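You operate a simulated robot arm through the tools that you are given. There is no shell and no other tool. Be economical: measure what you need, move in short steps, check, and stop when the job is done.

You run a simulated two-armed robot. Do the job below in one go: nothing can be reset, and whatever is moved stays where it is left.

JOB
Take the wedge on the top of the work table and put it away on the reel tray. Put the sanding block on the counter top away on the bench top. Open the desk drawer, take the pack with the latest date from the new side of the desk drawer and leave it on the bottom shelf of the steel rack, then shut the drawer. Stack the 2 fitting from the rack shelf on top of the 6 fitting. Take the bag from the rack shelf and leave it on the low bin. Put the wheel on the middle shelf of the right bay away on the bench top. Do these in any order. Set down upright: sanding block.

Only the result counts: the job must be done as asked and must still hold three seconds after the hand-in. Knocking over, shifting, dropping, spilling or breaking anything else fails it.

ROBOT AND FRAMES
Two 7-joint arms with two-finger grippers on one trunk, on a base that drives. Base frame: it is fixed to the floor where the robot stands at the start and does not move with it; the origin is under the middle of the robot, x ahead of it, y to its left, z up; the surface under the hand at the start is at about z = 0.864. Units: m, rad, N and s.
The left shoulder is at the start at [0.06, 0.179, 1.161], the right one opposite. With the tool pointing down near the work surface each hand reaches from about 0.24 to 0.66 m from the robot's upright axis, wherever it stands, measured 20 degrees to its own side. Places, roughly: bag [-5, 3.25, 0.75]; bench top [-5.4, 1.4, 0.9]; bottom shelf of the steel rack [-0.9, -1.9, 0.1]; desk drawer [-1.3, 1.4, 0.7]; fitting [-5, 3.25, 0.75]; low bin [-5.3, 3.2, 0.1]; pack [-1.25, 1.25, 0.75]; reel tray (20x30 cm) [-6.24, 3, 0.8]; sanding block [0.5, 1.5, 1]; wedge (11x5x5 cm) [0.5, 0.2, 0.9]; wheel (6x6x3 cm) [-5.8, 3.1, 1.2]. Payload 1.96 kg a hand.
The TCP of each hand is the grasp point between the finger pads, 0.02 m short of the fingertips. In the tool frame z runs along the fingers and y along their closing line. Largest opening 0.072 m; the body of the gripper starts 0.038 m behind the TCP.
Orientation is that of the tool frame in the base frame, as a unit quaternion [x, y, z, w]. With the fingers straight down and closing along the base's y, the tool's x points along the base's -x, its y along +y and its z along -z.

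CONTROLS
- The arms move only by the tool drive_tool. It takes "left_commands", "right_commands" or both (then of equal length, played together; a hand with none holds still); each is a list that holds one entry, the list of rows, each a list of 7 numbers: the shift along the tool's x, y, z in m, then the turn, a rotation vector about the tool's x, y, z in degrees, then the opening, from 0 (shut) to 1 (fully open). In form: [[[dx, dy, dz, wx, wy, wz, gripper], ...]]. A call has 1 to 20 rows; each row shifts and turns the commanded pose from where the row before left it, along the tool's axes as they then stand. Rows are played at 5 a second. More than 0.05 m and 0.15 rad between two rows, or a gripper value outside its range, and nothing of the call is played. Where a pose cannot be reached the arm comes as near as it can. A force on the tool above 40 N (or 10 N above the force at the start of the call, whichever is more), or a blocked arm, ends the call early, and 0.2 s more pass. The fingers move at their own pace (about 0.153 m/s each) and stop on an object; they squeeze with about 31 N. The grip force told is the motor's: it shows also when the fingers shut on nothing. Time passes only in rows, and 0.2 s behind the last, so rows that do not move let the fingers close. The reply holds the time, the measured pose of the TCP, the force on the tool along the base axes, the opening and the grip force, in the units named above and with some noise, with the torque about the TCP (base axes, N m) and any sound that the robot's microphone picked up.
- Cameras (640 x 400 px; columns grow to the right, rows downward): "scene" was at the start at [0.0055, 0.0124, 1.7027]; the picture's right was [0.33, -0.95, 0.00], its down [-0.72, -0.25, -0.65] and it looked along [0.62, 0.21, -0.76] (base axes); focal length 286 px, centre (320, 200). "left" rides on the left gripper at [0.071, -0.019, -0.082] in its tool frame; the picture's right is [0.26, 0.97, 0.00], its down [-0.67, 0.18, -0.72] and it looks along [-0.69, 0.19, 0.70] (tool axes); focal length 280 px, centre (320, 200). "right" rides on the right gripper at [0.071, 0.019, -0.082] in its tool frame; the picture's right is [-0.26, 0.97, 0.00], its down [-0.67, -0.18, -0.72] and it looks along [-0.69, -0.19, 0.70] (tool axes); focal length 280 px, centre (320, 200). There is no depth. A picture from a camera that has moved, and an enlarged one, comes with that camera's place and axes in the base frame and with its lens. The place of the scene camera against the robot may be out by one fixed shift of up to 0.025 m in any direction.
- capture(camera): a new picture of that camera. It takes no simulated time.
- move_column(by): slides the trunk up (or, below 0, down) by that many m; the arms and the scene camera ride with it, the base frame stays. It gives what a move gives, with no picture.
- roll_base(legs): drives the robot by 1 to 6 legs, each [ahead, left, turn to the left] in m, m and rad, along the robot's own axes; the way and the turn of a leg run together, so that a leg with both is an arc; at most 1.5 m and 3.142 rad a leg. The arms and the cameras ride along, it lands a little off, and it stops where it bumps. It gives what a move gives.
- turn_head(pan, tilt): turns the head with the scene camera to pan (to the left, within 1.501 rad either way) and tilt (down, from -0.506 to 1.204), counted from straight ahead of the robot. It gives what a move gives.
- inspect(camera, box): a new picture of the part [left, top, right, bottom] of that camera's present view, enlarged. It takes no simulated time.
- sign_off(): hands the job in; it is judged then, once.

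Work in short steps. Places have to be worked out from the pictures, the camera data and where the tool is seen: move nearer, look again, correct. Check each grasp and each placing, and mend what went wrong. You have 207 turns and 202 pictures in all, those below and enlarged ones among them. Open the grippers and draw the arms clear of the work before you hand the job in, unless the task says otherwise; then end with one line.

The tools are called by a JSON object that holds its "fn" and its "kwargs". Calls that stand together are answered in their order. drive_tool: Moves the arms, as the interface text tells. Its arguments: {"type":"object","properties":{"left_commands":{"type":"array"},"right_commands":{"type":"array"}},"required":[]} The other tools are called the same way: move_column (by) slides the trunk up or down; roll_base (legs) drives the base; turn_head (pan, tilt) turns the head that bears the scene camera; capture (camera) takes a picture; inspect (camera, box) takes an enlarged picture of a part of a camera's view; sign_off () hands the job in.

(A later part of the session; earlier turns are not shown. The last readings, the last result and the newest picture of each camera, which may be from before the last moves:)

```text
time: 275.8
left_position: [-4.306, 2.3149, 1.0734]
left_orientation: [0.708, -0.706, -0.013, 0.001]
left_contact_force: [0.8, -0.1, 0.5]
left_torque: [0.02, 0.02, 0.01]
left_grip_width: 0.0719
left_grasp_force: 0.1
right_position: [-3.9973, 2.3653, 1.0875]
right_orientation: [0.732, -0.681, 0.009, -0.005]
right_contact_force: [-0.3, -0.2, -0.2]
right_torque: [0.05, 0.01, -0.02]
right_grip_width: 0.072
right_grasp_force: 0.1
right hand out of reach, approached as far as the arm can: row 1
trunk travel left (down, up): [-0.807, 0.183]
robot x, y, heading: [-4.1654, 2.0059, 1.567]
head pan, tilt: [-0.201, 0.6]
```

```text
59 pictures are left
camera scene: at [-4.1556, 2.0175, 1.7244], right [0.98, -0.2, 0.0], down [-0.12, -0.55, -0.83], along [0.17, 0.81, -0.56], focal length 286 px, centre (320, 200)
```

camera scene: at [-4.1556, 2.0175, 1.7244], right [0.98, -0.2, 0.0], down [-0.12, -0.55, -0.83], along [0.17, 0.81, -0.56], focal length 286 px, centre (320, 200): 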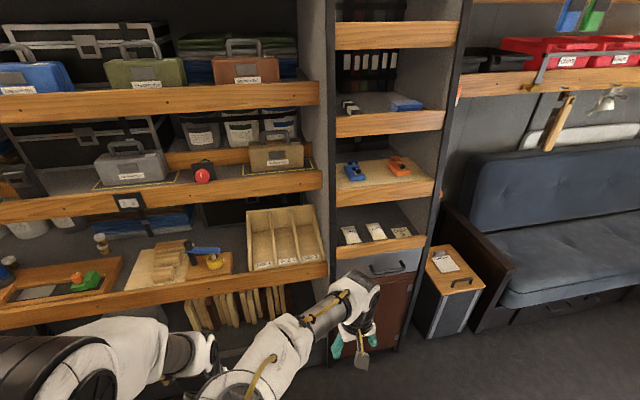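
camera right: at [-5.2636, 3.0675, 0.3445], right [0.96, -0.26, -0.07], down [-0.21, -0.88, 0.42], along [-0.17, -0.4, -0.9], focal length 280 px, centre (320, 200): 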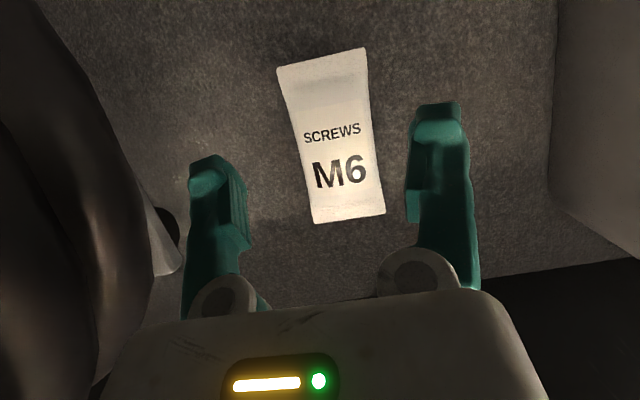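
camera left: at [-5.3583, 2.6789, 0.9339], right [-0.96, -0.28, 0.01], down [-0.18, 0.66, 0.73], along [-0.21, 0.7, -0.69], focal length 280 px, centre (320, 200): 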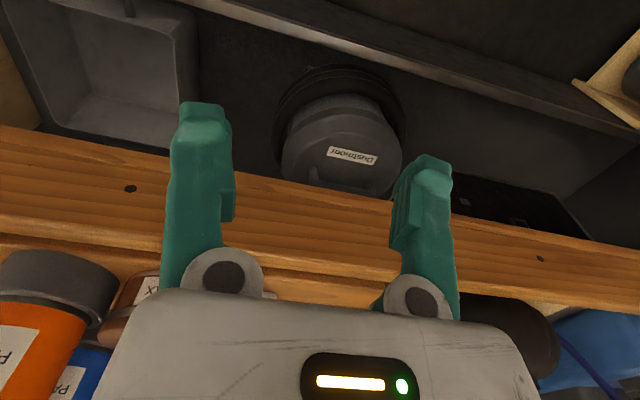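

The arm is back to its normal posture. Travelling along the aisle to the desk (x≈-0.5) and turning to face it.

{"fn": "roll_base", "kwargs": {"legs": [[0.21, 0, 0], [0, -1.4, 0], [0, -1.4, 0], [0, -0.8, 0]]}}

{"fn": "turn_head", "kwargs": {"pan": 1.2, "tilt": 0.6}}

{"fn": "capture", "kwargs": {"camera": "scene"}}

```text
time: 294.5
left_position: [-0.7099, 2.5216, 1.073]
left_orientation: [0.715, -0.699, -0.012, 0.002]
left_contact_force: [0.1, -0.4, 0.7]
left_torque: [0.02, -0.04, -0.02]
left_grip_width: 0.0721
left_grasp_force: 0.1
right_position: [-0.4018, 2.5779, 1.0885]
right_orientation: [0.739, -0.674, 0.01, -0.004]
right_contact_force: [-0.4, 0.4, 0.1]
right_torque: [-0.06, 0.03, 0.01]
right_grip_width: 0.0717
right_grasp_force: 0.0
trunk travel left (down, up): [-0.807, 0.183]
robot x, y, heading: [-0.5586, 2.2118, 1.584]
head pan, tilt: [-0.201, 0.6]
```

```text
time: 296.0
left_position: [-0.7105, 2.5224, 1.0731]
left_orientation: [0.715, -0.699, -0.013, 0.002]
left_contact_force: [-0.1, 0.2, -0.2]
left_torque: [0.0, 0.0, 0.03]
left_grip_width: 0.0719
left_grasp_force: 0.1
right_position: [-0.4006, 2.5788, 1.0891]
right_orientation: [0.738, -0.675, 0.009, -0.004]
right_contact_force: [-0.4, -0.4, 0.5]
right_torque: [-0.04, -0.02, -0.02]
right_grip_width: 0.0721
right_grasp_force: 0.0
trunk travel left (down, up): [-0.807, 0.183]
robot x, y, heading: [-0.5611, 2.2122, 1.584]
head pan, tilt: [1.201, 0.6]
```

```text
58 pictures are left
camera scene: at [-0.6529, 2.1724, 1.7244], right [0.35, 0.94, 0.0], down [0.53, -0.2, -0.83], along [-0.77, 0.29, -0.57], focal length 286 px, centre (320, 200)
```

scene: 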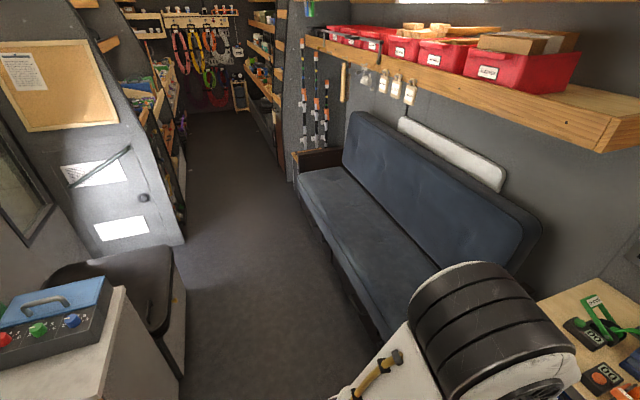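

Turning to face the desk and looking at it.

{"fn": "roll_base", "kwargs": {"legs": [[0.1, 0, 0], [0, 0, 1.557]]}}

{"fn": "turn_head", "kwargs": {"pan": 0.7, "tilt": 0.7}}

{"fn": "capture", "kwargs": {"camera": "scene"}}

```text
time: 300.9
left_position: [-0.8717, 2.1686, 1.0727]
left_orientation: [1.0, 0.009, -0.007, 0.009]
left_contact_force: [0.3, -0.3, -0.1]
left_torque: [-0.01, 0.01, 0.0]
left_grip_width: 0.072
left_grasp_force: 0.0
right_position: [-0.9277, 2.476, 1.0887]
right_orientation: [0.999, 0.044, 0.004, -0.01]
right_contact_force: [0.3, 0.7, -0.2]
right_torque: [0.02, 0.0, -0.01]
right_grip_width: 0.0717
right_grasp_force: 0.0
trunk travel left (down, up): [-0.807, 0.183]
robot x, y, heading: [-0.5648, 2.3106, -3.128]
head pan, tilt: [1.201, 0.6]
```

```text
time: 301.9
left_position: [-0.8729, 2.1688, 1.0728]
left_orientation: [1.0, 0.01, -0.007, 0.009]
left_contact_force: [0.1, 0.0, 0.2]
left_torque: [0.03, 0.0, 0.0]
left_grip_width: 0.0719
left_grasp_force: 0.0
right_position: [-0.927, 2.4761, 1.0881]
right_orientation: [0.999, 0.044, 0.002, -0.01]
right_contact_force: [-0.4, -0.1, -0.1]
right_torque: [-0.01, -0.01, -0.02]
right_grip_width: 0.072
right_grasp_force: 0.0
trunk travel left (down, up): [-0.807, 0.183]
robot x, y, heading: [-0.5638, 2.3136, -3.133]
head pan, tilt: [0.7, 0.7]
```

```text
57 pictures are left
camera scene: at [-0.5767, 2.2454, 1.7158], right [-0.65, 0.76, 0.0], down [0.49, 0.42, -0.77], along [-0.58, -0.5, -0.64], focal length 286 px, centre (320, 200)
```

scene: 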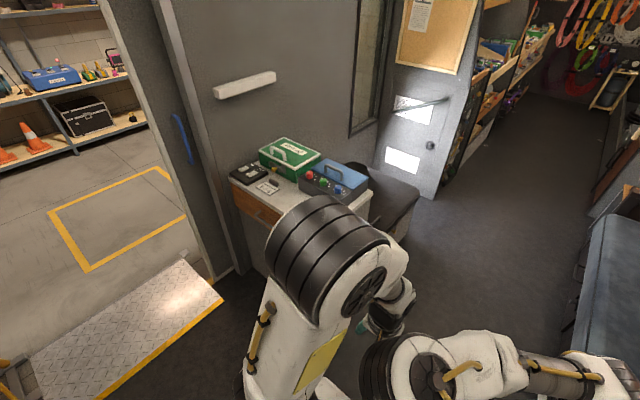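

The desk's wooden drawer front faces +x at x≈-1.22, y≈1.07–1.45. Moving in front of it.

{"fn": "roll_base", "kwargs": {"legs": [[0, 0.9, -0.008]]}}

{"fn": "turn_head", "kwargs": {"pan": 0.0, "tilt": 0.8}}

{"fn": "capture", "kwargs": {"camera": "scene"}}

```text
time: 306.5
left_position: [-0.8672, 1.2945, 1.0728]
left_orientation: [1.0, 0.004, -0.007, 0.01]
left_contact_force: [1.2, -0.1, 0.4]
left_torque: [0.0, -0.03, -0.01]
left_grip_width: 0.0719
left_grasp_force: 0.1
right_position: [-0.9192, 1.6025, 1.0887]
right_orientation: [0.999, 0.039, 0.003, -0.009]
right_contact_force: [1.0, 0.0, -0.2]
right_torque: [-0.04, 0.01, -0.04]
right_grip_width: 0.0718
right_grasp_force: 0.1
trunk travel left (down, up): [-0.807, 0.183]
robot x, y, heading: [-0.5585, 1.4365, -3.137]
head pan, tilt: [0.7, 0.7]
```

```text
time: 307.6
left_position: [-0.8677, 1.2949, 1.0732]
left_orientation: [1.0, 0.004, -0.007, 0.01]
left_contact_force: [-1.0, -0.8, -0.1]
left_torque: [-0.02, 0.0, 0.03]
left_grip_width: 0.0719
left_grasp_force: 0.0
right_position: [-0.9206, 1.6045, 1.0869]
right_orientation: [0.999, 0.038, 0.003, -0.01]
right_contact_force: [0.4, -0.1, 0.3]
right_torque: [0.02, 0.0, 0.03]
right_grip_width: 0.0718
right_grasp_force: 0.2
trunk travel left (down, up): [-0.807, 0.183]
robot x, y, heading: [-0.5582, 1.4356, -3.142]
head pan, tilt: [0.0, 0.799]
```

```text
56 pictures are left
camera scene: at [-0.5873, 1.4232, 1.7075], right [0.0, 1.0, 0.0], down [0.72, 0.0, -0.7], along [-0.7, 0.0, -0.72], focal length 286 px, centre (320, 200)
```

scene: 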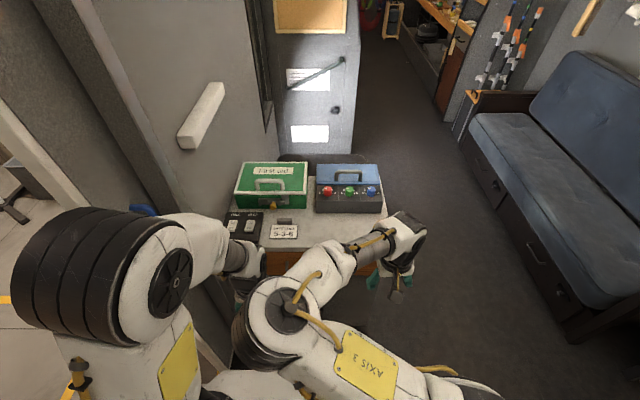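

Looking at the drawer with the left wrist camera.

{"fn": "capture", "kwargs": {"camera": "left"}}

{"fn": "inspect", "kwargs": {"camera": "scene", "box": [200, 150, 420, 300]}}

```text
55 pictures are left
camera left: at [-0.7974, 1.3158, 1.1537], right [0.27, -0.96, 0.01], down [-0.66, -0.18, 0.73], along [-0.7, -0.21, -0.69], focal length 280 px, centre (320, 200)
```

left: 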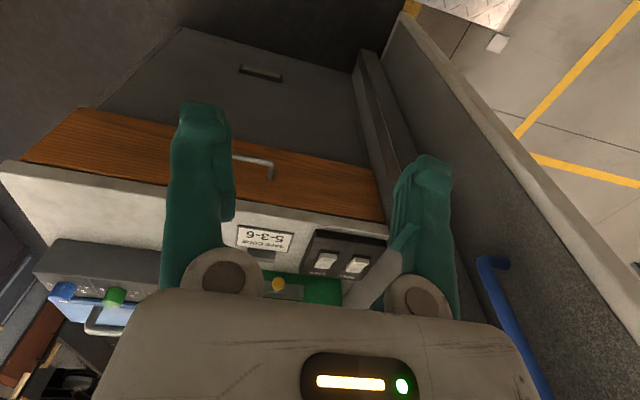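

```text
2.67 times, centred on (310, 225) of scene
camera zoom: at [-0.5873, 1.4232, 1.7075], right [0.0, 1.0, 0.0], down [0.72, 0.0, -0.7], along [-0.7, 0.0, -0.72], focal length 764 px, centre (347, 133)
```

zoom: 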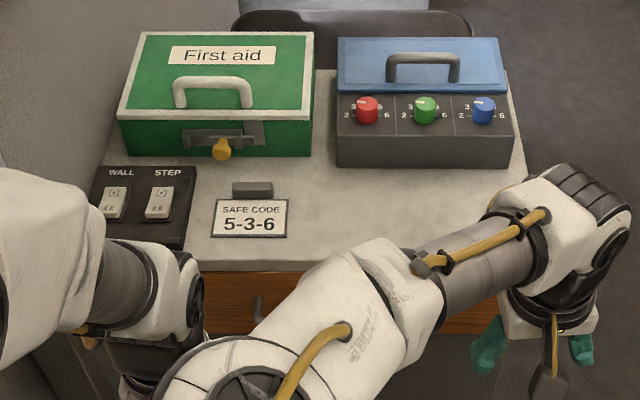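

The drawer's bar handle is at ≈(-1.264, y 1.285–1.40, 0.64). First I'll move the right arm outward, since its elbow crosses the middle.

{"fn": "drive_tool", "kwargs": {"right_commands": [[[0, -0.04, 0, 0, 0, 0, 1], [0, -0.04, 0, 0, 0, 0, 1], [0, -0.04, 0, 0, 0, 0, 1], [0, -0.04, 0, 0, 0, 0, 1], [0, -0.04, 0, 0, 0, 0, 1], [0, -0.04, 0, 0, 0, 0, 1], [0, 0, 0, 0, 0, 0, 1]]]}}

{"fn": "capture", "kwargs": {"camera": "scene"}}

```text
time: 309.2
left_position: [-0.868, 1.2933, 1.0721]
left_orientation: [1.0, 0.004, -0.007, 0.009]
left_contact_force: [-0.8, -0.3, 0.3]
left_torque: [0.04, 0.01, 0.02]
left_grip_width: 0.072
left_grasp_force: 0.0
right_position: [-0.9388, 1.8412, 1.0933]
right_orientation: [0.999, 0.038, 0.003, -0.011]
right_contact_force: [0.5, 0.0, 0.1]
right_torque: [-0.02, 0.03, 0.0]
right_grip_width: 0.0722
right_grasp_force: 0.2
trunk travel left (down, up): [-0.807, 0.183]
robot x, y, heading: [-0.5578, 1.4347, -3.146]
head pan, tilt: [0.0, 0.799]
```

```text
53 pictures are left
camera scene: at [-0.5871, 1.4222, 1.7075], right [0.0, 1.0, 0.0], down [0.72, 0.0, -0.7], along [-0.7, 0.0, -0.72], focal length 286 px, centre (320, 200)
```

scene: 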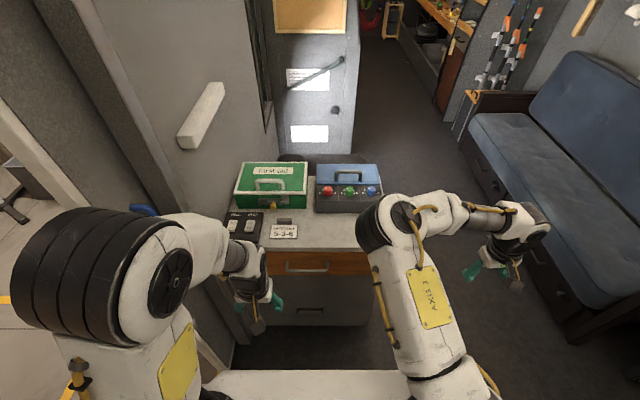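

The drawer and handle are clear to see now. Lowering the trunk 0.3 and rolling the left hand 90°, then extending.

{"fn": "move_column", "kwargs": {"by": -0.3}}

{"fn": "drive_tool", "kwargs": {"left_commands": [[[0, 0, 0, 0, 0, 8.3, 1], [0, 0, 0, 0, 0, 8.3, 1], [0, 0, 0, 0, 0, 8.3, 1], [0, 0, 0, 0, 0, 8.3, 1], [0, 0, 0, 0, 0, 8.3, 1], [0, 0, 0, 0, 0, 8.3, 1], [0, 0, 0, 0, 0, 8.3, 1], [0, 0, 0, 0, 0, 8.3, 1], [0, 0, 0, 0, 0, 8.3, 1], [0, 0, 0, 0, 0, 8.3, 1], [0, 0, 0, 0, 0, 7.5, 1], [0, 0.04, 0, 0, 0, 0, 1], [0, 0.04, 0, 0, 0, 0, 1], [0, 0.04, 0, -8, 0, 0, 1], [0, 0.03, 0, -8, 0, 0, 1], [0, 0.02, 0, -8, 0, 0, 1], [0, 0, 0, -8, 0, 0, 1], [0, 0, 0, -8, 0, 0, 1], [0, 0, 0, 0, 0, 0, 1]]]}}

{"fn": "capture", "kwargs": {"camera": "scene"}}

```text
time: 312.2
left_position: [-0.8677, 1.2948, 0.7717]
left_orientation: [1.0, 0.004, -0.007, 0.009]
left_contact_force: [-0.5, -0.9, 0.0]
left_torque: [0.03, 0.0, 0.04]
left_grip_width: 0.072
left_grasp_force: 0.1
right_position: [-0.9387, 1.8409, 0.7932]
right_orientation: [0.999, 0.039, 0.003, -0.01]
right_contact_force: [-0.1, 0.0, 0.3]
right_torque: [-0.02, 0.0, 0.01]
right_grip_width: 0.0719
right_grasp_force: 0.0
trunk travel left (down, up): [-0.507, 0.483]
robot x, y, heading: [-0.5554, 1.4386, -3.142]
head pan, tilt: [0.0, 0.799]
```

```text
time: 316.2
left_position: [-1.0363, 1.2936, 0.785]
left_orientation: [-0.66, 0.665, 0.24, -0.254]
left_contact_force: [-0.5, -0.9, -0.9]
left_torque: [-0.02, -0.02, 0.0]
left_grip_width: 0.0722
left_grasp_force: 0.1
right_position: [-0.9384, 1.8421, 0.7945]
right_orientation: [0.999, 0.038, 0.004, -0.01]
right_contact_force: [-0.1, -0.1, -0.3]
right_torque: [0.02, 0.01, 0.01]
right_grip_width: 0.0721
right_grasp_force: 0.1
trunk travel left (down, up): [-0.507, 0.483]
robot x, y, heading: [-0.5581, 1.4378, -3.14]
head pan, tilt: [0.0, 0.799]
```

```text
52 pictures are left
camera scene: at [-0.5874, 1.4231, 1.4075], right [0.0, 1.0, 0.0], down [0.72, 0.0, -0.7], along [-0.7, 0.0, -0.72], focal length 286 px, centre (320, 200)
```

scene: 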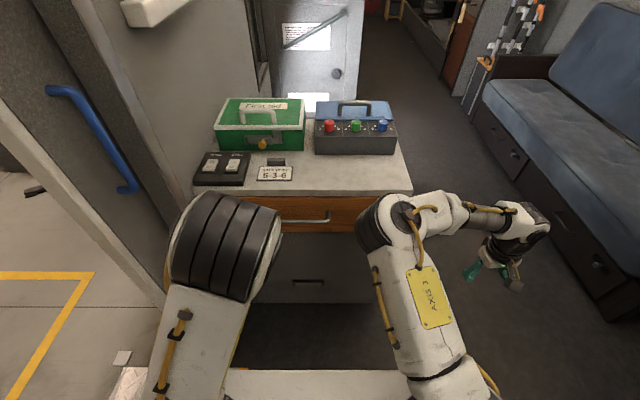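

Handle refined to ≈(-1.24, 1.365, 0.655). Moving to the pre-grasp in front of it and completing the tilt so the fingers point at the handle from above and below.

{"fn": "drive_tool", "kwargs": {"left_commands": [[[-0.0142, 0.0026, 0.035, 0, 0, 0, 1], [-0.0142, 0.0026, 0.035, 0, 0, 0, 1], [-0.0142, 0.0026, 0.035, 0, 0, 0, 1], [-0.0142, 0.0026, 0.035, 0, 0, 0, 1], [-0.0142, 0.0026, 0.035, 0, 0, 0, 1], [0, 0, 0, -8, 0, 0, 1], [0, 0, 0, -8, 0, 0, 1], [0, 0, 0, -8, 0, 0, 1], [0, 0, 0, -8, 0, 0, 1], [0, 0, 0, -8, 0, 0, 1], [0, 0, 0, 0, 0, 0, 1]]]}}

{"fn": "capture", "kwargs": {"camera": "left"}}

{"fn": "capture", "kwargs": {"camera": "scene"}}

```text
time: 317.1
left_position: [-1.1114, 1.3362, 0.7082]
left_orientation: [-0.661, 0.664, 0.239, -0.254]
left_contact_force: [30.4, 1.9, 20.4]
left_torque: [0.13, 1.44, -0.21]
left_grip_width: 0.0718
left_grasp_force: 0.0
right_position: [-0.9359, 1.8405, 0.7952]
right_orientation: [0.999, 0.041, 0.002, -0.009]
right_contact_force: [0.0, -0.8, -0.7]
right_torque: [0.03, -0.06, 0.01]
right_grip_width: 0.0723
right_grasp_force: 0.1
trunk travel left (down, up): [-0.507, 0.483]
robot x, y, heading: [-0.5546, 1.4366, -3.138]
head pan, tilt: [0.0, 0.799]
stopped in row 4 (left hand): the force on the tool passed its limit at 170 N (the readings are from after the stop); the commanded pose is now the measured one
```

```text
51 pictures are left
camera left: at [-1.0438, 1.2663, 0.7597], right [-0.73, -0.25, 0.64], down [0.33, 0.69, 0.65], along [-0.6, 0.68, -0.42], focal length 280 px, centre (320, 200)
```

left: 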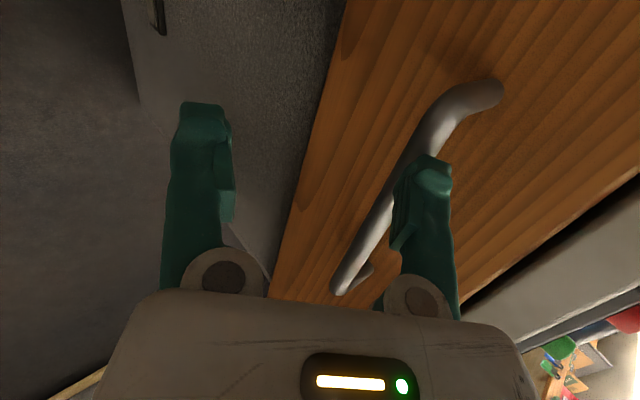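

```text
50 pictures are left
camera scene: at [-0.5824, 1.4236, 1.4081], right [0.0, 1.0, 0.0], down [0.71, 0.0, -0.7], along [-0.7, 0.0, -0.71], focal length 286 px, centre (320, 200)
```

scene: 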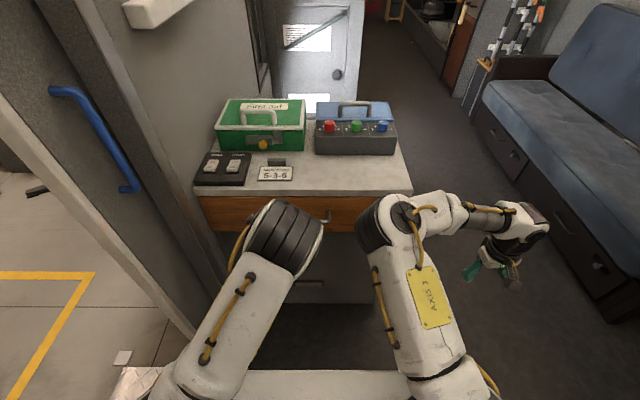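

The upper fingertip touched the handle: so the bar is nearer, ≈(-1.158, 1.36, 0.72). Backing off, completing the tilt there.

{"fn": "drive_tool", "kwargs": {"left_commands": [[[0, 0, -0.035, 0, 0, 0, 1], [0, 0, -0.035, 0, 0, 0, 1], [0, 0, 0, -8, 0, 0, 1], [0, 0, 0, -8, 0, 0, 1], [0, 0, 0, -8, 0, 0, 1], [0, 0, 0, -8, 0, 0, 1], [0, 0, 0, -8, 0, 0, 1], [0, 0, 0, 0, 0, 0, 1]]]}}

{"fn": "capture", "kwargs": {"camera": "left"}}

```text
time: 319.1
left_position: [-1.0811, 1.3472, 0.7917]
left_orientation: [0.55, -0.501, -0.488, 0.457]
left_contact_force: [-0.5, -0.2, -0.6]
left_torque: [-0.02, 0.03, -0.03]
left_grip_width: 0.0719
left_grasp_force: 0.1
right_position: [-0.9341, 1.847, 0.7923]
right_orientation: [0.999, 0.03, 0.006, -0.01]
right_contact_force: [0.1, -1.1, 0.0]
right_torque: [-0.02, 0.02, -0.02]
right_grip_width: 0.072
right_grasp_force: 0.0
trunk travel left (down, up): [-0.507, 0.483]
robot x, y, heading: [-0.5592, 1.434, -3.137]
head pan, tilt: [0.0, 0.799]
stopped in row 8 (left hand): the arm was blocked; the commanded pose is now the measured one
```

```text
49 pictures are left
camera left: at [-0.9976, 1.2786, 0.7765], right [-0.1, -0.34, 0.94], down [0.68, 0.67, 0.31], along [-0.73, 0.66, 0.17], focal length 280 px, centre (320, 200)
```

left: 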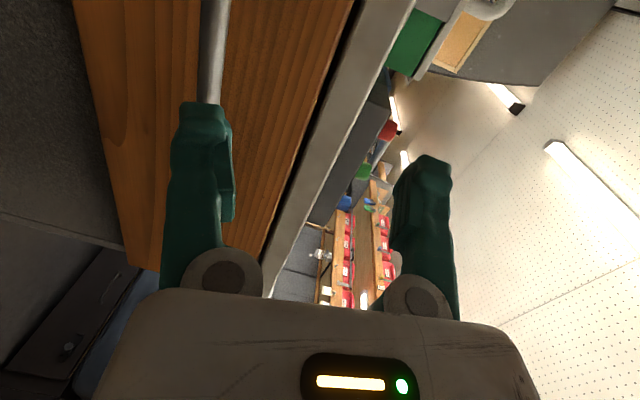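

The tool now points at the drawer; the handle is at z≈0.7225 while the TCP is at 0.79. Moving down 7 cm.

{"fn": "drive_tool", "kwargs": {"left_commands": [[[-0.003, -0.023, 0.002, 0, 0, 0, 1], [-0.003, -0.023, 0.002, 0, 0, 0, 1], [-0.003, -0.023, 0.002, 0, 0, 0, 1], [0, 0, 0, 0, 0, 0, 1]]]}}

{"fn": "capture", "kwargs": {"camera": "left"}}

{"fn": "capture", "kwargs": {"camera": "scene"}}

```text
time: 320.0
left_position: [-1.0971, 1.3864, 0.7712]
left_orientation: [0.559, -0.452, -0.538, 0.44]
left_contact_force: [1.3, 0.0, 0.2]
left_torque: [-0.01, 0.01, 0.01]
left_grip_width: 0.0718
left_grasp_force: 0.1
right_position: [-0.9254, 1.8579, 0.7897]
right_orientation: [1.0, 0.015, 0.012, -0.013]
right_contact_force: [-0.1, 0.2, 0.5]
right_torque: [0.02, -0.03, 0.01]
right_grip_width: 0.0722
right_grasp_force: 0.0
trunk travel left (down, up): [-0.507, 0.483]
robot x, y, heading: [-0.5606, 1.4344, -3.137]
head pan, tilt: [0.0, 0.799]
stopped in row 4 (left hand): the arm was blocked; the commanded pose is now the measured one
```

```text
48 pictures are left
camera left: at [-1.0151, 1.3215, 0.7415], right [-0.03, -0.45, 0.89], down [0.7, 0.63, 0.34], along [-0.71, 0.64, 0.3], focal length 280 px, centre (320, 200)
```

left: 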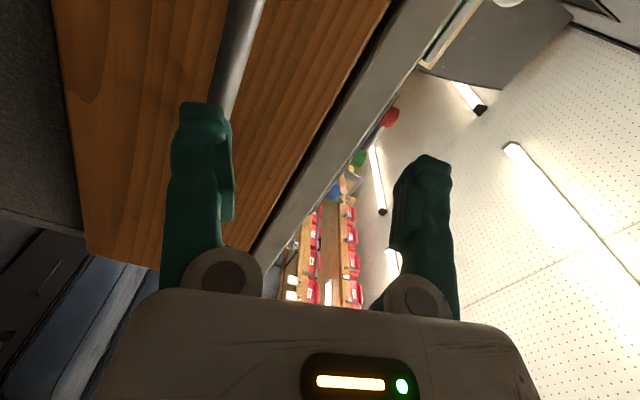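

```text
47 pictures are left
camera scene: at [-0.5872, 1.4231, 1.4075], right [0.0, 1.0, 0.0], down [0.72, 0.0, -0.7], along [-0.7, 0.0, -0.72], focal length 286 px, centre (320, 200)
```

scene: 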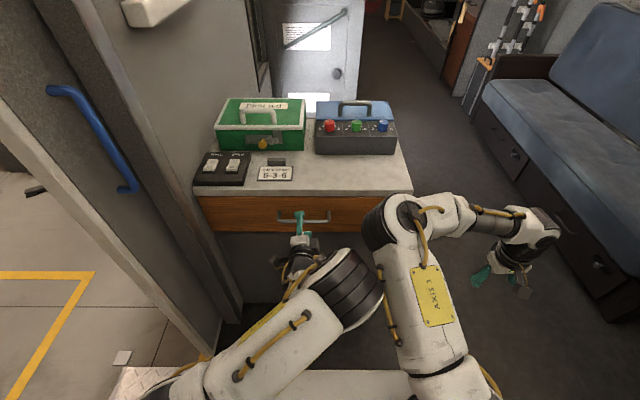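

The left elbow is pressing against the right arm. Moving the right hand further out and up.

{"fn": "drive_tool", "kwargs": {"right_commands": [[[0, -0.04, -0.02, 0, 0, 0, 1], [0, -0.04, -0.02, 0, 0, 0, 1], [0, -0.04, -0.02, 0, 0, 0, 1], [0, -0.04, -0.02, 0, 0, 0, 1], [0, -0.04, -0.02, 0, 0, 0, 1], [0, -0.04, -0.02, 0, 0, 0, 1], [0, 0, 0, 0, 0, 0, 1]]]}}

{"fn": "capture", "kwargs": {"camera": "scene"}}

```text
time: 321.6
left_position: [-1.0981, 1.3868, 0.7703]
left_orientation: [0.559, -0.453, -0.537, 0.439]
left_contact_force: [-0.6, 0.0, -0.3]
left_torque: [0.02, 0.02, 0.0]
left_grip_width: 0.072
left_grasp_force: 0.1
right_position: [-0.9325, 2.0888, 0.9173]
right_orientation: [1.0, 0.016, 0.012, -0.013]
right_contact_force: [0.2, -1.1, 0.7]
right_torque: [0.0, 0.0, 0.0]
right_grip_width: 0.0718
right_grasp_force: 0.1
right hand out of reach, approached as far as the arm can: row 6
trunk travel left (down, up): [-0.507, 0.483]
robot x, y, heading: [-0.5588, 1.4388, -3.141]
head pan, tilt: [0.0, 0.799]
```

```text
46 pictures are left
camera scene: at [-0.588, 1.4226, 1.4075], right [0.0, 1.0, 0.0], down [0.72, 0.0, -0.7], along [-0.7, 0.0, -0.72], focal length 286 px, centre (320, 200)
```

scene: 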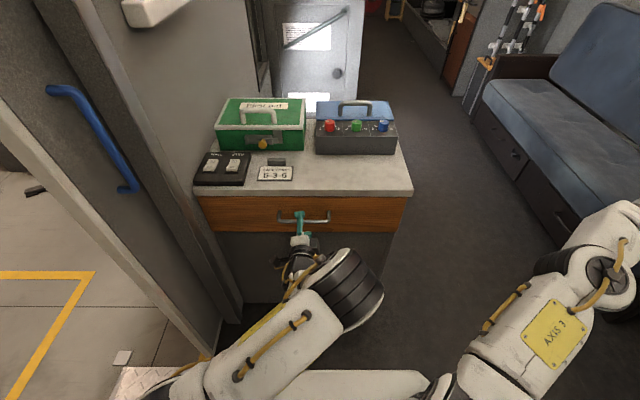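

Right arm is clear now. Lowering the left hand to the handle height (0.723).

{"fn": "drive_tool", "kwargs": {"left_commands": [[[0.01, -0.023, 0.001, 0, 0, 0, 1], [0.01, -0.024, 0.001, 0, 0, 0, 1], [0, 0, 0, 0, 0, 0, 1]]]}}

{"fn": "capture", "kwargs": {"camera": "left"}}

```text
time: 322.4
left_position: [-1.0989, 1.377, 0.7228]
left_orientation: [0.559, -0.453, -0.538, 0.44]
left_contact_force: [0.2, 0.2, 0.5]
left_torque: [-0.01, -0.01, 0.03]
left_grip_width: 0.072
left_grasp_force: 0.0
right_position: [-0.9322, 2.089, 0.9165]
right_orientation: [1.0, 0.016, 0.013, -0.014]
right_contact_force: [-0.6, 0.4, 0.6]
right_torque: [0.0, -0.03, 0.01]
right_grip_width: 0.0722
right_grasp_force: 0.0
trunk travel left (down, up): [-0.507, 0.483]
robot x, y, heading: [-0.5562, 1.4374, -3.136]
head pan, tilt: [0.0, 0.799]
```

```text
45 pictures are left
camera left: at [-1.0165, 1.313, 0.6918], right [-0.03, -0.45, 0.89], down [0.7, 0.63, 0.34], along [-0.71, 0.64, 0.3], focal length 280 px, centre (320, 200)
```

left: 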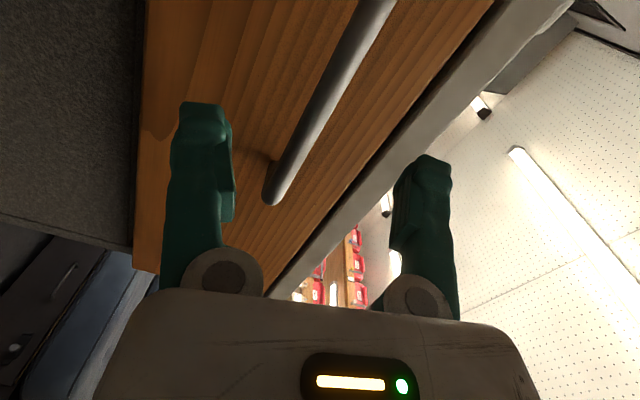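

The bar lies between the fingers. Narrowing the opening a bit, advancing and closing on the handle.

{"fn": "drive_tool", "kwargs": {"left_commands": [[[0, 0, 0, 0, 0, 0, 0.65], [0, 0, 0.02, 0, 0, 0, 0.65], [0, 0, 0.02, 0, 0, 0, 0.65], [0, 0, 0.016, 0, 0, 0, 0.65], [0, 0, 0, 0, 0, 0, 0], [0, 0, 0, 0, 0, 0, 0], [0, 0, 0, 0, 0, 0, 0]]]}}

{"fn": "capture", "kwargs": {"camera": "left"}}

```text
time: 324.0
left_position: [-1.1537, 1.3775, 0.7195]
left_orientation: [0.558, -0.453, -0.537, 0.44]
left_contact_force: [-1.9, 0.4, -2.2]
left_torque: [-0.71, 0.01, -0.05]
left_grip_width: 0.0135
left_grasp_force: 40.6
right_position: [-0.9331, 2.0896, 0.9173]
right_orientation: [1.0, 0.016, 0.013, -0.013]
right_contact_force: [-1.3, -0.3, -0.2]
right_torque: [0.02, -0.02, -0.02]
right_grip_width: 0.0721
right_grasp_force: 0.1
trunk travel left (down, up): [-0.507, 0.483]
robot x, y, heading: [-0.5588, 1.4341, -3.135]
head pan, tilt: [0.0, 0.799]
```

```text
44 pictures are left
camera left: at [-1.0721, 1.3129, 0.6906], right [-0.03, -0.45, 0.89], down [0.7, 0.63, 0.34], along [-0.71, 0.64, 0.3], focal length 280 px, centre (320, 200)
```

left: 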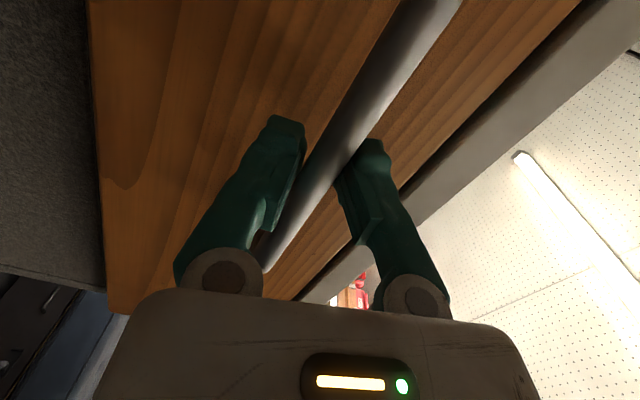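

Handle gripped. Pulling the drawer by driving back.

{"fn": "roll_base", "kwargs": {"legs": [[-0.12, 0, 0]]}}

{"fn": "capture", "kwargs": {"camera": "scene"}}

```text
time: 325.2
left_position: [-1.0318, 1.377, 0.7203]
left_orientation: [0.559, -0.454, -0.537, 0.44]
left_contact_force: [1.4, 8.6, -7.0]
left_torque: [-0.6, -0.05, -0.12]
left_grip_width: 0.0135
left_grasp_force: 40.2
right_position: [-0.8139, 2.0884, 0.9167]
right_orientation: [1.0, 0.017, 0.013, -0.013]
right_contact_force: [-1.5, -0.1, 1.0]
right_torque: [-0.01, 0.0, 0.01]
right_grip_width: 0.0719
right_grasp_force: 0.2
trunk travel left (down, up): [-0.507, 0.483]
robot x, y, heading: [-0.4369, 1.4362, -3.138]
head pan, tilt: [0.0, 0.799]
```

```text
43 pictures are left
camera scene: at [-0.4663, 1.425, 1.4075], right [-0.01, 1.0, 0.0], down [0.72, 0.0, -0.7], along [-0.7, 0.0, -0.72], focal length 286 px, centre (320, 200)
```

scene: 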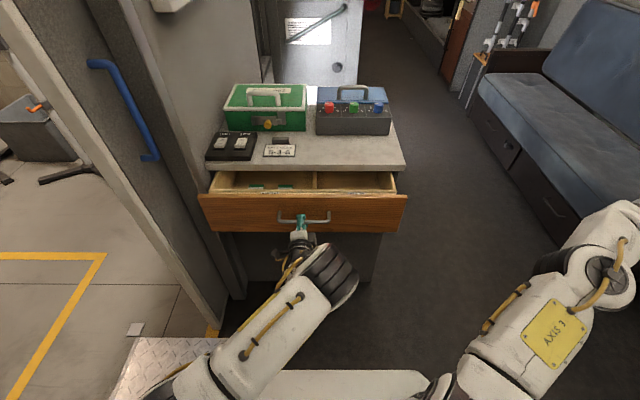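

The drawer opens. Pulling further.

{"fn": "roll_base", "kwargs": {"legs": [[-0.16, 0, 0]]}}

{"fn": "inspect", "kwargs": {"camera": "scene", "box": [180, 60, 440, 240]}}

```text
time: 326.6
left_position: [-0.8833, 1.3771, 0.7201]
left_orientation: [0.559, -0.454, -0.536, 0.441]
left_contact_force: [1.1, -1.0, 0.4]
left_torque: [-0.67, -0.04, -0.01]
left_grip_width: 0.0141
left_grasp_force: 40.1
right_position: [-0.6626, 2.0889, 0.9161]
right_orientation: [1.0, 0.017, 0.014, -0.015]
right_contact_force: [-1.1, -0.1, -0.4]
right_torque: [-0.02, 0.02, 0.05]
right_grip_width: 0.0718
right_grasp_force: 0.1
trunk travel left (down, up): [-0.507, 0.483]
robot x, y, heading: [-0.289, 1.4355, -3.132]
head pan, tilt: [0.0, 0.799]
stopped in leg 1: the force on the tool passed its limit at 85 N (the readings are from after the stop); the commanded pose is now the measured one
```

```text
2.22 times, centred on (310, 150) of scene
camera zoom: at [-0.3166, 1.4248, 1.4075], right [-0.01, 1.0, 0.0], down [0.72, 0.0, -0.7], along [-0.7, 0.0, -0.72], focal length 636 px, centre (342, 311)
```

zoom: 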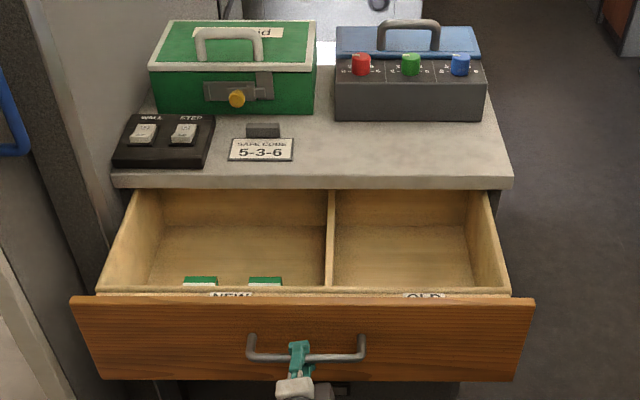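

Drawer fully open: NEW side is the left one, with green packs near the front. Releasing the handle, raising the trunk to look inside.

{"fn": "drive_tool", "kwargs": {"left_commands": [[[0, 0, 0, 0, 0, 0, 0.7], [0, 0, 0, 0, 0, 0, 0.7], [0, 0, -0.03, 0, 0, 0, 0.7], [0, 0, -0.03, 0, 0, 0, 0.7], [0, 0, -0.03, 0, 0, 0, 1]]]}}

{"fn": "move_column", "kwargs": {"by": 0.4}}

{"fn": "turn_head", "kwargs": {"pan": 0.2, "tilt": 1.0}}

{"fn": "capture", "kwargs": {"camera": "scene"}}

```text
time: 327.8
left_position: [-0.7948, 1.3776, 0.7235]
left_orientation: [0.56, -0.453, -0.536, 0.44]
left_contact_force: [0.6, -0.6, 0.4]
left_torque: [0.05, 0.03, 0.02]
left_grip_width: 0.072
left_grasp_force: 0.0
right_position: [-0.6621, 2.0891, 0.9175]
right_orientation: [1.0, 0.016, 0.013, -0.014]
right_contact_force: [0.5, 0.0, -0.3]
right_torque: [0.01, 0.01, -0.01]
right_grip_width: 0.0722
right_grasp_force: 0.1
trunk travel left (down, up): [-0.507, 0.483]
robot x, y, heading: [-0.2882, 1.436, -3.137]
head pan, tilt: [0.0, 0.799]
```

```text
time: 331.7
left_position: [-0.7945, 1.3774, 1.1218]
left_orientation: [0.56, -0.454, -0.536, 0.439]
left_contact_force: [-1.3, -0.2, 0.1]
left_torque: [-0.02, -0.02, 0.0]
left_grip_width: 0.0719
left_grasp_force: 0.0
right_position: [-0.6641, 2.0896, 1.317]
right_orientation: [1.0, 0.016, 0.013, -0.013]
right_contact_force: [0.1, -0.1, -0.3]
right_torque: [0.0, -0.01, 0.02]
right_grip_width: 0.0716
right_grasp_force: 0.1
trunk travel left (down, up): [-0.907, 0.083]
robot x, y, heading: [-0.2914, 1.4355, -3.137]
head pan, tilt: [0.0, 0.799]
```

```text
time: 332.4
left_position: [-0.7947, 1.3787, 1.1226]
left_orientation: [0.56, -0.454, -0.536, 0.44]
left_contact_force: [0.6, 0.2, -0.4]
left_torque: [0.02, 0.0, 0.01]
left_grip_width: 0.072
left_grasp_force: 0.0
right_position: [-0.6631, 2.0886, 1.3165]
right_orientation: [1.0, 0.017, 0.013, -0.015]
right_contact_force: [0.5, -0.4, 0.6]
right_torque: [-0.01, -0.02, 0.01]
right_grip_width: 0.0721
right_grasp_force: 0.0
trunk travel left (down, up): [-0.907, 0.083]
robot x, y, heading: [-0.2865, 1.4383, -3.138]
head pan, tilt: [0.201, 1.0]
```

```text
41 pictures are left
camera scene: at [-0.3043, 1.411, 1.7924], right [-0.2, 0.98, 0.0], down [0.82, 0.17, -0.54], along [-0.53, -0.11, -0.84], focal length 286 px, centre (320, 200)
```

scene: 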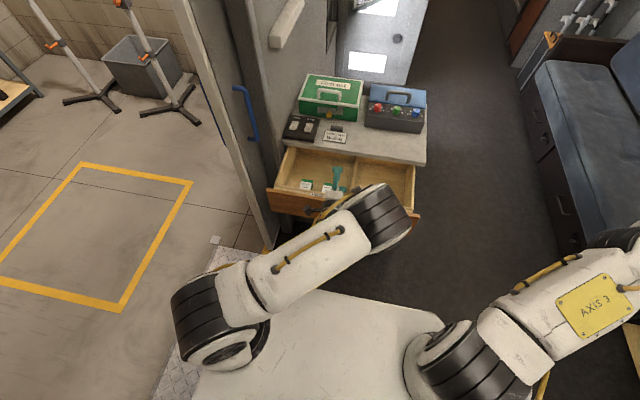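

{"fn": "inspect", "kwargs": {"camera": "scene", "box": [265, 140, 425, 230]}}

```text
4.00 times, centred on (345, 185) of scene
camera zoom: at [-0.3043, 1.411, 1.7924], right [-0.2, 0.98, 0.0], down [0.82, 0.17, -0.54], along [-0.53, -0.11, -0.84], focal length 1145 px, centre (220, 260)
```

zoom: 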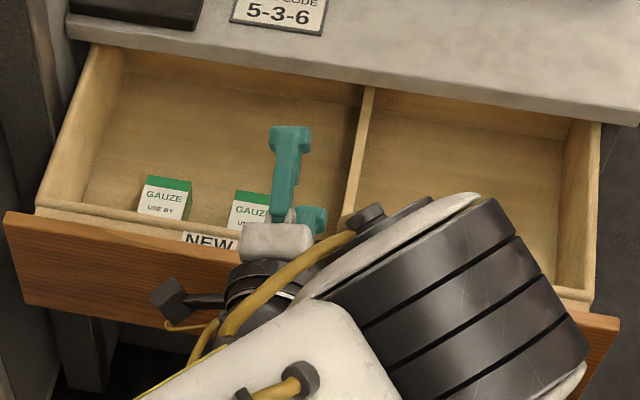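

Two "GAUZE – USE BY" packs stand on the NEW side; the dates are hidden by the drawer front. I'll bring the left hand back to its standard downward pose, then look from steeper above.

{"fn": "drive_tool", "kwargs": {"left_commands": [[[0, 0, 0, 8, 0, 0, 1], [0, 0, 0, 8, 0, 0, 1], [0, 0, 0, 8, 0, 0, 1], [0, 0, 0, 8, 0, 0, 1], [0, 0, 0, 8, 0, 0, 1], [0, 0, 0, 8, 0, 0, 1], [0, 0, 0, 8, 0, 0, 1], [0, 0, 0, 8, 0, 0, 1], [0, 0, 0, 8, 0, 0, 1], [0, 0, 0, 8, 0, 0, 1], [0, 0, 0, 7, 0, 0, 1]]]}}

{"fn": "drive_tool", "kwargs": {"left_commands": [[[0.03, 0, 0, 0, 0, -8.3, 1], [0, 0, 0, 0, 0, -8.3, 1], [0, 0, 0, 0, 0, -8.3, 1], [0, 0, 0, 0, 0, -8.3, 1], [0, 0, 0, 0, 0, -8.3, 1], [0, 0, 0, 0, 0, -8.3, 1], [0, 0, 0, 0, 0, -8.3, 1], [0, 0, 0, 0, 0, -8.3, 1], [0, 0, 0, 0, 0, -8.3, 1], [0, 0, 0, 0, 0, -8.3, 1], [0, 0, 0, 0, 0, 0, 1]]]}}

{"fn": "capture", "kwargs": {"camera": "scene"}}

```text
time: 334.8
left_position: [-0.7959, 1.3773, 1.1224]
left_orientation: [0.709, -0.698, -0.077, -0.067]
left_contact_force: [-0.2, 0.0, -1.0]
left_torque: [-0.02, 0.03, 0.0]
left_grip_width: 0.0717
left_grasp_force: 0.0
right_position: [-0.6644, 2.0888, 1.3159]
right_orientation: [1.0, 0.018, 0.013, -0.014]
right_contact_force: [-0.8, 0.4, -0.5]
right_torque: [-0.01, -0.04, -0.02]
right_grip_width: 0.0722
right_grasp_force: 0.0
trunk travel left (down, up): [-0.907, 0.083]
robot x, y, heading: [-0.2916, 1.4356, -3.14]
head pan, tilt: [0.201, 1.0]
```

```text
time: 337.2
left_position: [-0.7949, 1.3495, 1.1161]
left_orientation: [0.993, -0.052, -0.013, -0.101]
left_contact_force: [0.5, -0.7, 0.2]
left_torque: [-0.01, 0.01, 0.0]
left_grip_width: 0.072
left_grasp_force: 0.1
right_position: [-0.663, 2.0896, 1.3161]
right_orientation: [1.0, 0.017, 0.012, -0.014]
right_contact_force: [-0.4, 0.4, -0.3]
right_torque: [-0.02, 0.0, -0.01]
right_grip_width: 0.072
right_grasp_force: 0.0
trunk travel left (down, up): [-0.907, 0.083]
robot x, y, heading: [-0.2902, 1.4366, -3.134]
head pan, tilt: [0.201, 1.0]
```

```text
39 pictures are left
camera scene: at [-0.3043, 1.4108, 1.7924], right [-0.2, 0.98, 0.0], down [0.82, 0.17, -0.54], along [-0.53, -0.11, -0.84], focal length 286 px, centre (320, 200)
```

scene: 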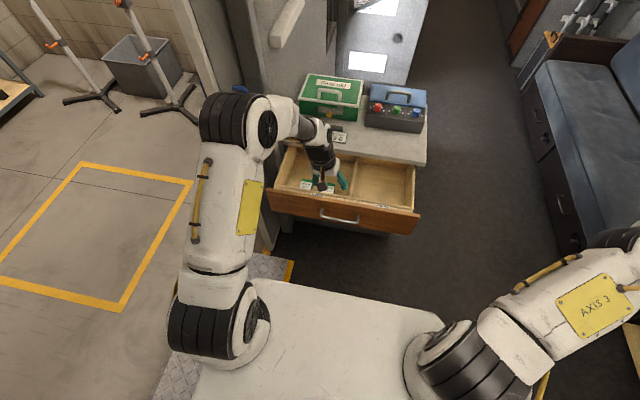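

Straightening the left hand and moving it back-left, then driving closer for a steep look at the dates.

{"fn": "drive_tool", "kwargs": {"left_commands": [[[0, 0, 0, -6, 0, 0, 1], [0, 0, 0, -5.6, 0, 0, 1], [0, 0, 0, 0, 0, -5.8, 1], [0.028, 0.037, 0, 0, 0, 0, 1], [0.028, 0.037, 0, 0, 0, 0, 1], [0.028, 0.037, 0, 0, 0, 0, 1], [0.028, 0.037, 0, 0, 0, 0, 1], [0.028, 0.037, 0, 0, 0, 0, 1], [0.028, 0.037, 0, 0, 0, 0, 1]]]}}

{"fn": "move_column", "kwargs": {"by": 0.08}}

{"fn": "roll_base", "kwargs": {"legs": [[0.25, 0, 0]]}}

{"fn": "turn_head", "kwargs": {"pan": 0.3, "tilt": 1.2}}

{"fn": "capture", "kwargs": {"camera": "scene"}}

```text
time: 339.2
left_position: [-0.6257, 1.1256, 1.1092]
left_orientation: [1.0, -0.001, -0.019, -0.001]
left_contact_force: [-1.1, -0.6, 0.3]
left_torque: [0.02, 0.0, 0.01]
left_grip_width: 0.0719
left_grasp_force: 0.1
right_position: [-0.6621, 2.0878, 1.3175]
right_orientation: [1.0, 0.016, 0.013, -0.014]
right_contact_force: [0.2, 0.7, -0.4]
right_torque: [0.02, 0.03, -0.02]
right_grip_width: 0.0719
right_grasp_force: 0.0
trunk travel left (down, up): [-0.907, 0.083]
robot x, y, heading: [-0.2884, 1.4373, -3.138]
head pan, tilt: [0.201, 1.0]
```

```text
time: 340.4
left_position: [-0.626, 1.1272, 1.1881]
left_orientation: [1.0, -0.001, -0.018, -0.001]
left_contact_force: [0.4, 0.5, 0.2]
left_torque: [0.01, -0.03, 0.01]
left_grip_width: 0.072
left_grasp_force: 0.1
right_position: [-0.663, 2.0897, 1.3966]
right_orientation: [1.0, 0.017, 0.013, -0.014]
right_contact_force: [-0.1, -0.3, -0.2]
right_torque: [0.01, -0.01, -0.01]
right_grip_width: 0.072
right_grasp_force: 0.0
trunk travel left (down, up): [-0.987, 0.003]
robot x, y, heading: [-0.2902, 1.4369, -3.137]
head pan, tilt: [0.201, 1.0]
```

```text
time: 342.2
left_position: [-0.8742, 1.126, 1.1896]
left_orientation: [1.0, 0.0, -0.019, -0.001]
left_contact_force: [0.0, 0.0, -0.4]
left_torque: [-0.01, 0.02, -0.01]
left_grip_width: 0.0723
left_grasp_force: 0.0
right_position: [-0.9106, 2.0878, 1.3986]
right_orientation: [1.0, 0.016, 0.012, -0.014]
right_contact_force: [0.3, 0.1, 0.0]
right_torque: [0.01, -0.02, 0.01]
right_grip_width: 0.0718
right_grasp_force: 0.0
trunk travel left (down, up): [-0.987, 0.003]
robot x, y, heading: [-0.5377, 1.436, -3.136]
head pan, tilt: [0.201, 1.0]
```

```text
time: 342.9
left_position: [-0.8759, 1.1259, 1.1875]
left_orientation: [1.0, -0.001, -0.018, -0.001]
left_contact_force: [-0.5, -0.5, -0.5]
left_torque: [0.04, 0.03, 0.02]
left_grip_width: 0.0721
left_grasp_force: 0.0
right_position: [-0.9138, 2.0881, 1.398]
right_orientation: [1.0, 0.016, 0.013, -0.014]
right_contact_force: [0.6, -0.8, 0.2]
right_torque: [-0.01, 0.03, -0.03]
right_grip_width: 0.0721
right_grasp_force: 0.1
trunk travel left (down, up): [-0.987, 0.003]
robot x, y, heading: [-0.539, 1.4347, -3.133]
head pan, tilt: [0.3, 1.201]
```

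```text
38 pictures are left
camera scene: at [-0.5402, 1.4068, 1.8598], right [-0.3, 0.95, 0.0], down [0.89, 0.28, -0.36], along [-0.35, -0.11, -0.93], focal length 286 px, centre (320, 200)
```

scene: 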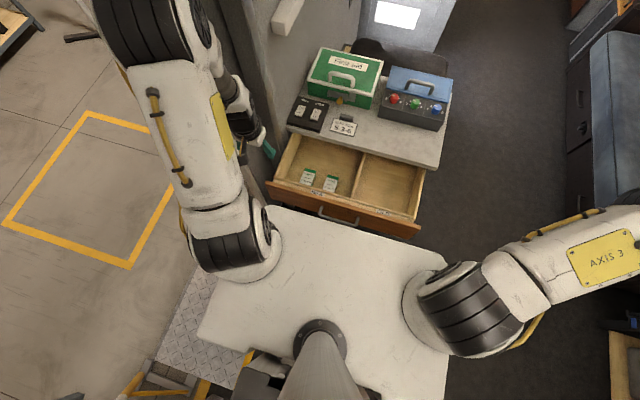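

{"fn": "inspect", "kwargs": {"camera": "scene", "box": [270, 140, 370, 210]}}

```text
5.71 times, centred on (320, 175) of scene
camera zoom: at [-0.5402, 1.4068, 1.8598], right [-0.3, 0.95, 0.0], down [0.89, 0.28, -0.36], along [-0.35, -0.11, -0.93], focal length 1636 px, centre (320, 343)
```

zoom: 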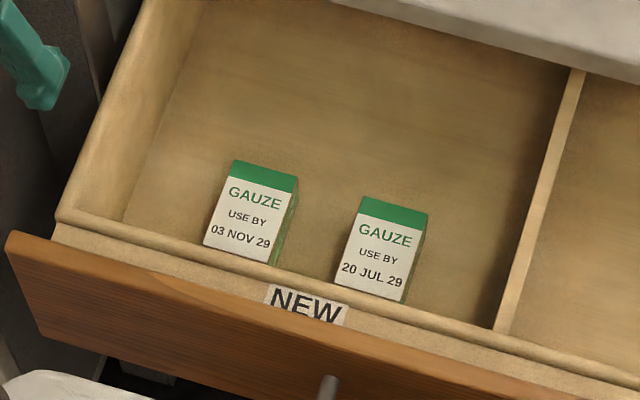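

Dates: left pack 03 NOV 29, right pack 20 JUL 29 → take the left one (≈(-1.06, 1.195), lying flat). Lowering the trunk and bringing the left hand over it.

{"fn": "move_column", "kwargs": {"by": -0.28}}

{"fn": "drive_tool", "kwargs": {"left_commands": [[[-0.036, -0.0175, 0, 0, 0, 0, 1], [-0.036, -0.0175, 0, 0, 0, 0, 1], [-0.036, -0.0175, 0, 0, 0, 0, 1], [-0.036, -0.0175, 0, 0, 0, 0, 1], [0, 0, 0, 0, 0, 0, 1]]]}}

{"fn": "capture", "kwargs": {"camera": "left"}}

```text
time: 345.8
left_position: [-0.8756, 1.1249, 0.9077]
left_orientation: [1.0, 0.0, -0.019, 0.0]
left_contact_force: [-0.4, -0.2, -0.1]
left_torque: [0.02, 0.02, -0.02]
left_grip_width: 0.0718
left_grasp_force: 0.0
right_position: [-0.9143, 2.0881, 1.1175]
right_orientation: [1.0, 0.017, 0.013, -0.014]
right_contact_force: [0.5, 0.6, -0.7]
right_torque: [-0.03, 0.0, -0.01]
right_grip_width: 0.0717
right_grasp_force: 0.1
trunk travel left (down, up): [-0.707, 0.283]
robot x, y, heading: [-0.5374, 1.435, -3.135]
head pan, tilt: [0.3, 1.201]
```

```text
time: 346.9
left_position: [-1.0192, 1.1948, 0.9144]
left_orientation: [1.0, 0.001, -0.018, -0.001]
left_contact_force: [0.2, -0.2, 0.2]
left_torque: [0.01, 0.0, -0.01]
left_grip_width: 0.0722
left_grasp_force: 0.2
right_position: [-0.9135, 2.0876, 1.1173]
right_orientation: [1.0, 0.016, 0.013, -0.015]
right_contact_force: [0.1, -0.4, 0.6]
right_torque: [0.01, 0.03, 0.0]
right_grip_width: 0.0719
right_grasp_force: 0.0
trunk travel left (down, up): [-0.707, 0.283]
robot x, y, heading: [-0.5347, 1.4367, -3.137]
head pan, tilt: [0.3, 1.201]
```

```text
36 pictures are left
camera left: at [-0.9471, 1.214, 0.9944], right [0.26, -0.97, -0.01], down [-0.65, -0.18, 0.74], along [-0.72, -0.19, -0.67], focal length 280 px, centre (320, 200)
```

left: 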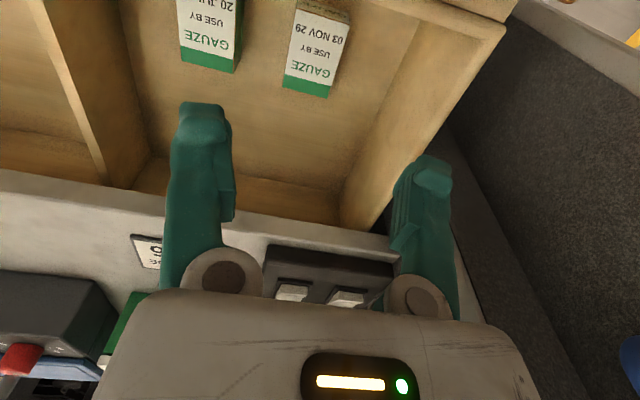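

Descending 7 cm and re-imaging to fix the pack's height.

{"fn": "drive_tool", "kwargs": {"left_commands": [[[-0.01, 0, 0.035, 0, 0, 0, 1], [-0.01, 0, 0.035, 0, 0, 0, 1], [0, 0, 0, 0, 0, 0, 1]]]}}

{"fn": "capture", "kwargs": {"camera": "left"}}

```text
time: 347.8
left_position: [-1.0417, 1.1946, 0.8441]
left_orientation: [1.0, 0.0, -0.019, -0.002]
left_contact_force: [0.1, 0.0, -0.1]
left_torque: [0.02, -0.03, 0.01]
left_grip_width: 0.0719
left_grasp_force: 0.0
right_position: [-0.9137, 2.0878, 1.1172]
right_orientation: [1.0, 0.017, 0.012, -0.015]
right_contact_force: [0.3, 0.2, -0.3]
right_torque: [0.0, -0.01, 0.0]
right_grip_width: 0.0715
right_grasp_force: 0.1
trunk travel left (down, up): [-0.707, 0.283]
robot x, y, heading: [-0.5378, 1.437, -3.132]
head pan, tilt: [0.3, 1.201]
```

```text
35 pictures are left
camera left: at [-0.9688, 1.2133, 0.9237], right [0.26, -0.97, -0.01], down [-0.65, -0.18, 0.74], along [-0.72, -0.19, -0.67], focal length 280 px, centre (320, 200)
```

left: 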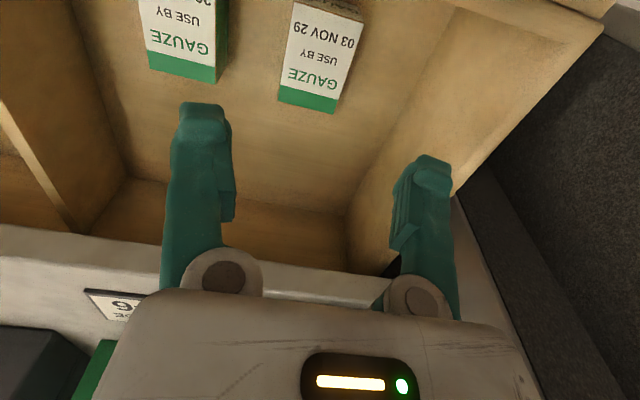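

Pack top ≈(-1.05, 1.193, 0.697). Descending to z≈0.703 with the fingers on both sides.

{"fn": "drive_tool", "kwargs": {"left_commands": [[[-0.003, 0.0015, 0.04, 0, 0, 0, 1], [0, 0, 0.04, 0, 0, 0, 1], [0, 0, 0.04, 0, 0, 0, 1], [0, 0, 0.02, 0, 0, 0, 1], [0, 0, 0, 0, 0, 0, 1]]]}}

{"fn": "capture", "kwargs": {"camera": "left"}}

```text
time: 348.9
left_position: [-1.0502, 1.1935, 0.7067]
left_orientation: [1.0, -0.001, -0.018, -0.001]
left_contact_force: [0.0, 0.5, 0.5]
left_torque: [0.0, -0.02, 0.03]
left_grip_width: 0.072
left_grasp_force: 0.1
right_position: [-0.9136, 2.0871, 1.1167]
right_orientation: [1.0, 0.017, 0.013, -0.014]
right_contact_force: [0.3, 0.1, -0.9]
right_torque: [0.0, 0.03, 0.0]
right_grip_width: 0.0721
right_grasp_force: 0.0
trunk travel left (down, up): [-0.707, 0.283]
robot x, y, heading: [-0.5367, 1.435, -3.137]
head pan, tilt: [0.3, 1.201]
```

```text
34 pictures are left
camera left: at [-0.9777, 1.2119, 0.7869], right [0.26, -0.97, -0.01], down [-0.65, -0.18, 0.74], along [-0.72, -0.19, -0.67], focal length 280 px, centre (320, 200)
```

left: 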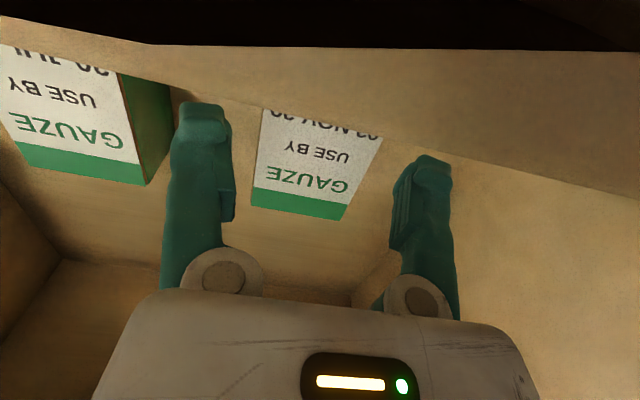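

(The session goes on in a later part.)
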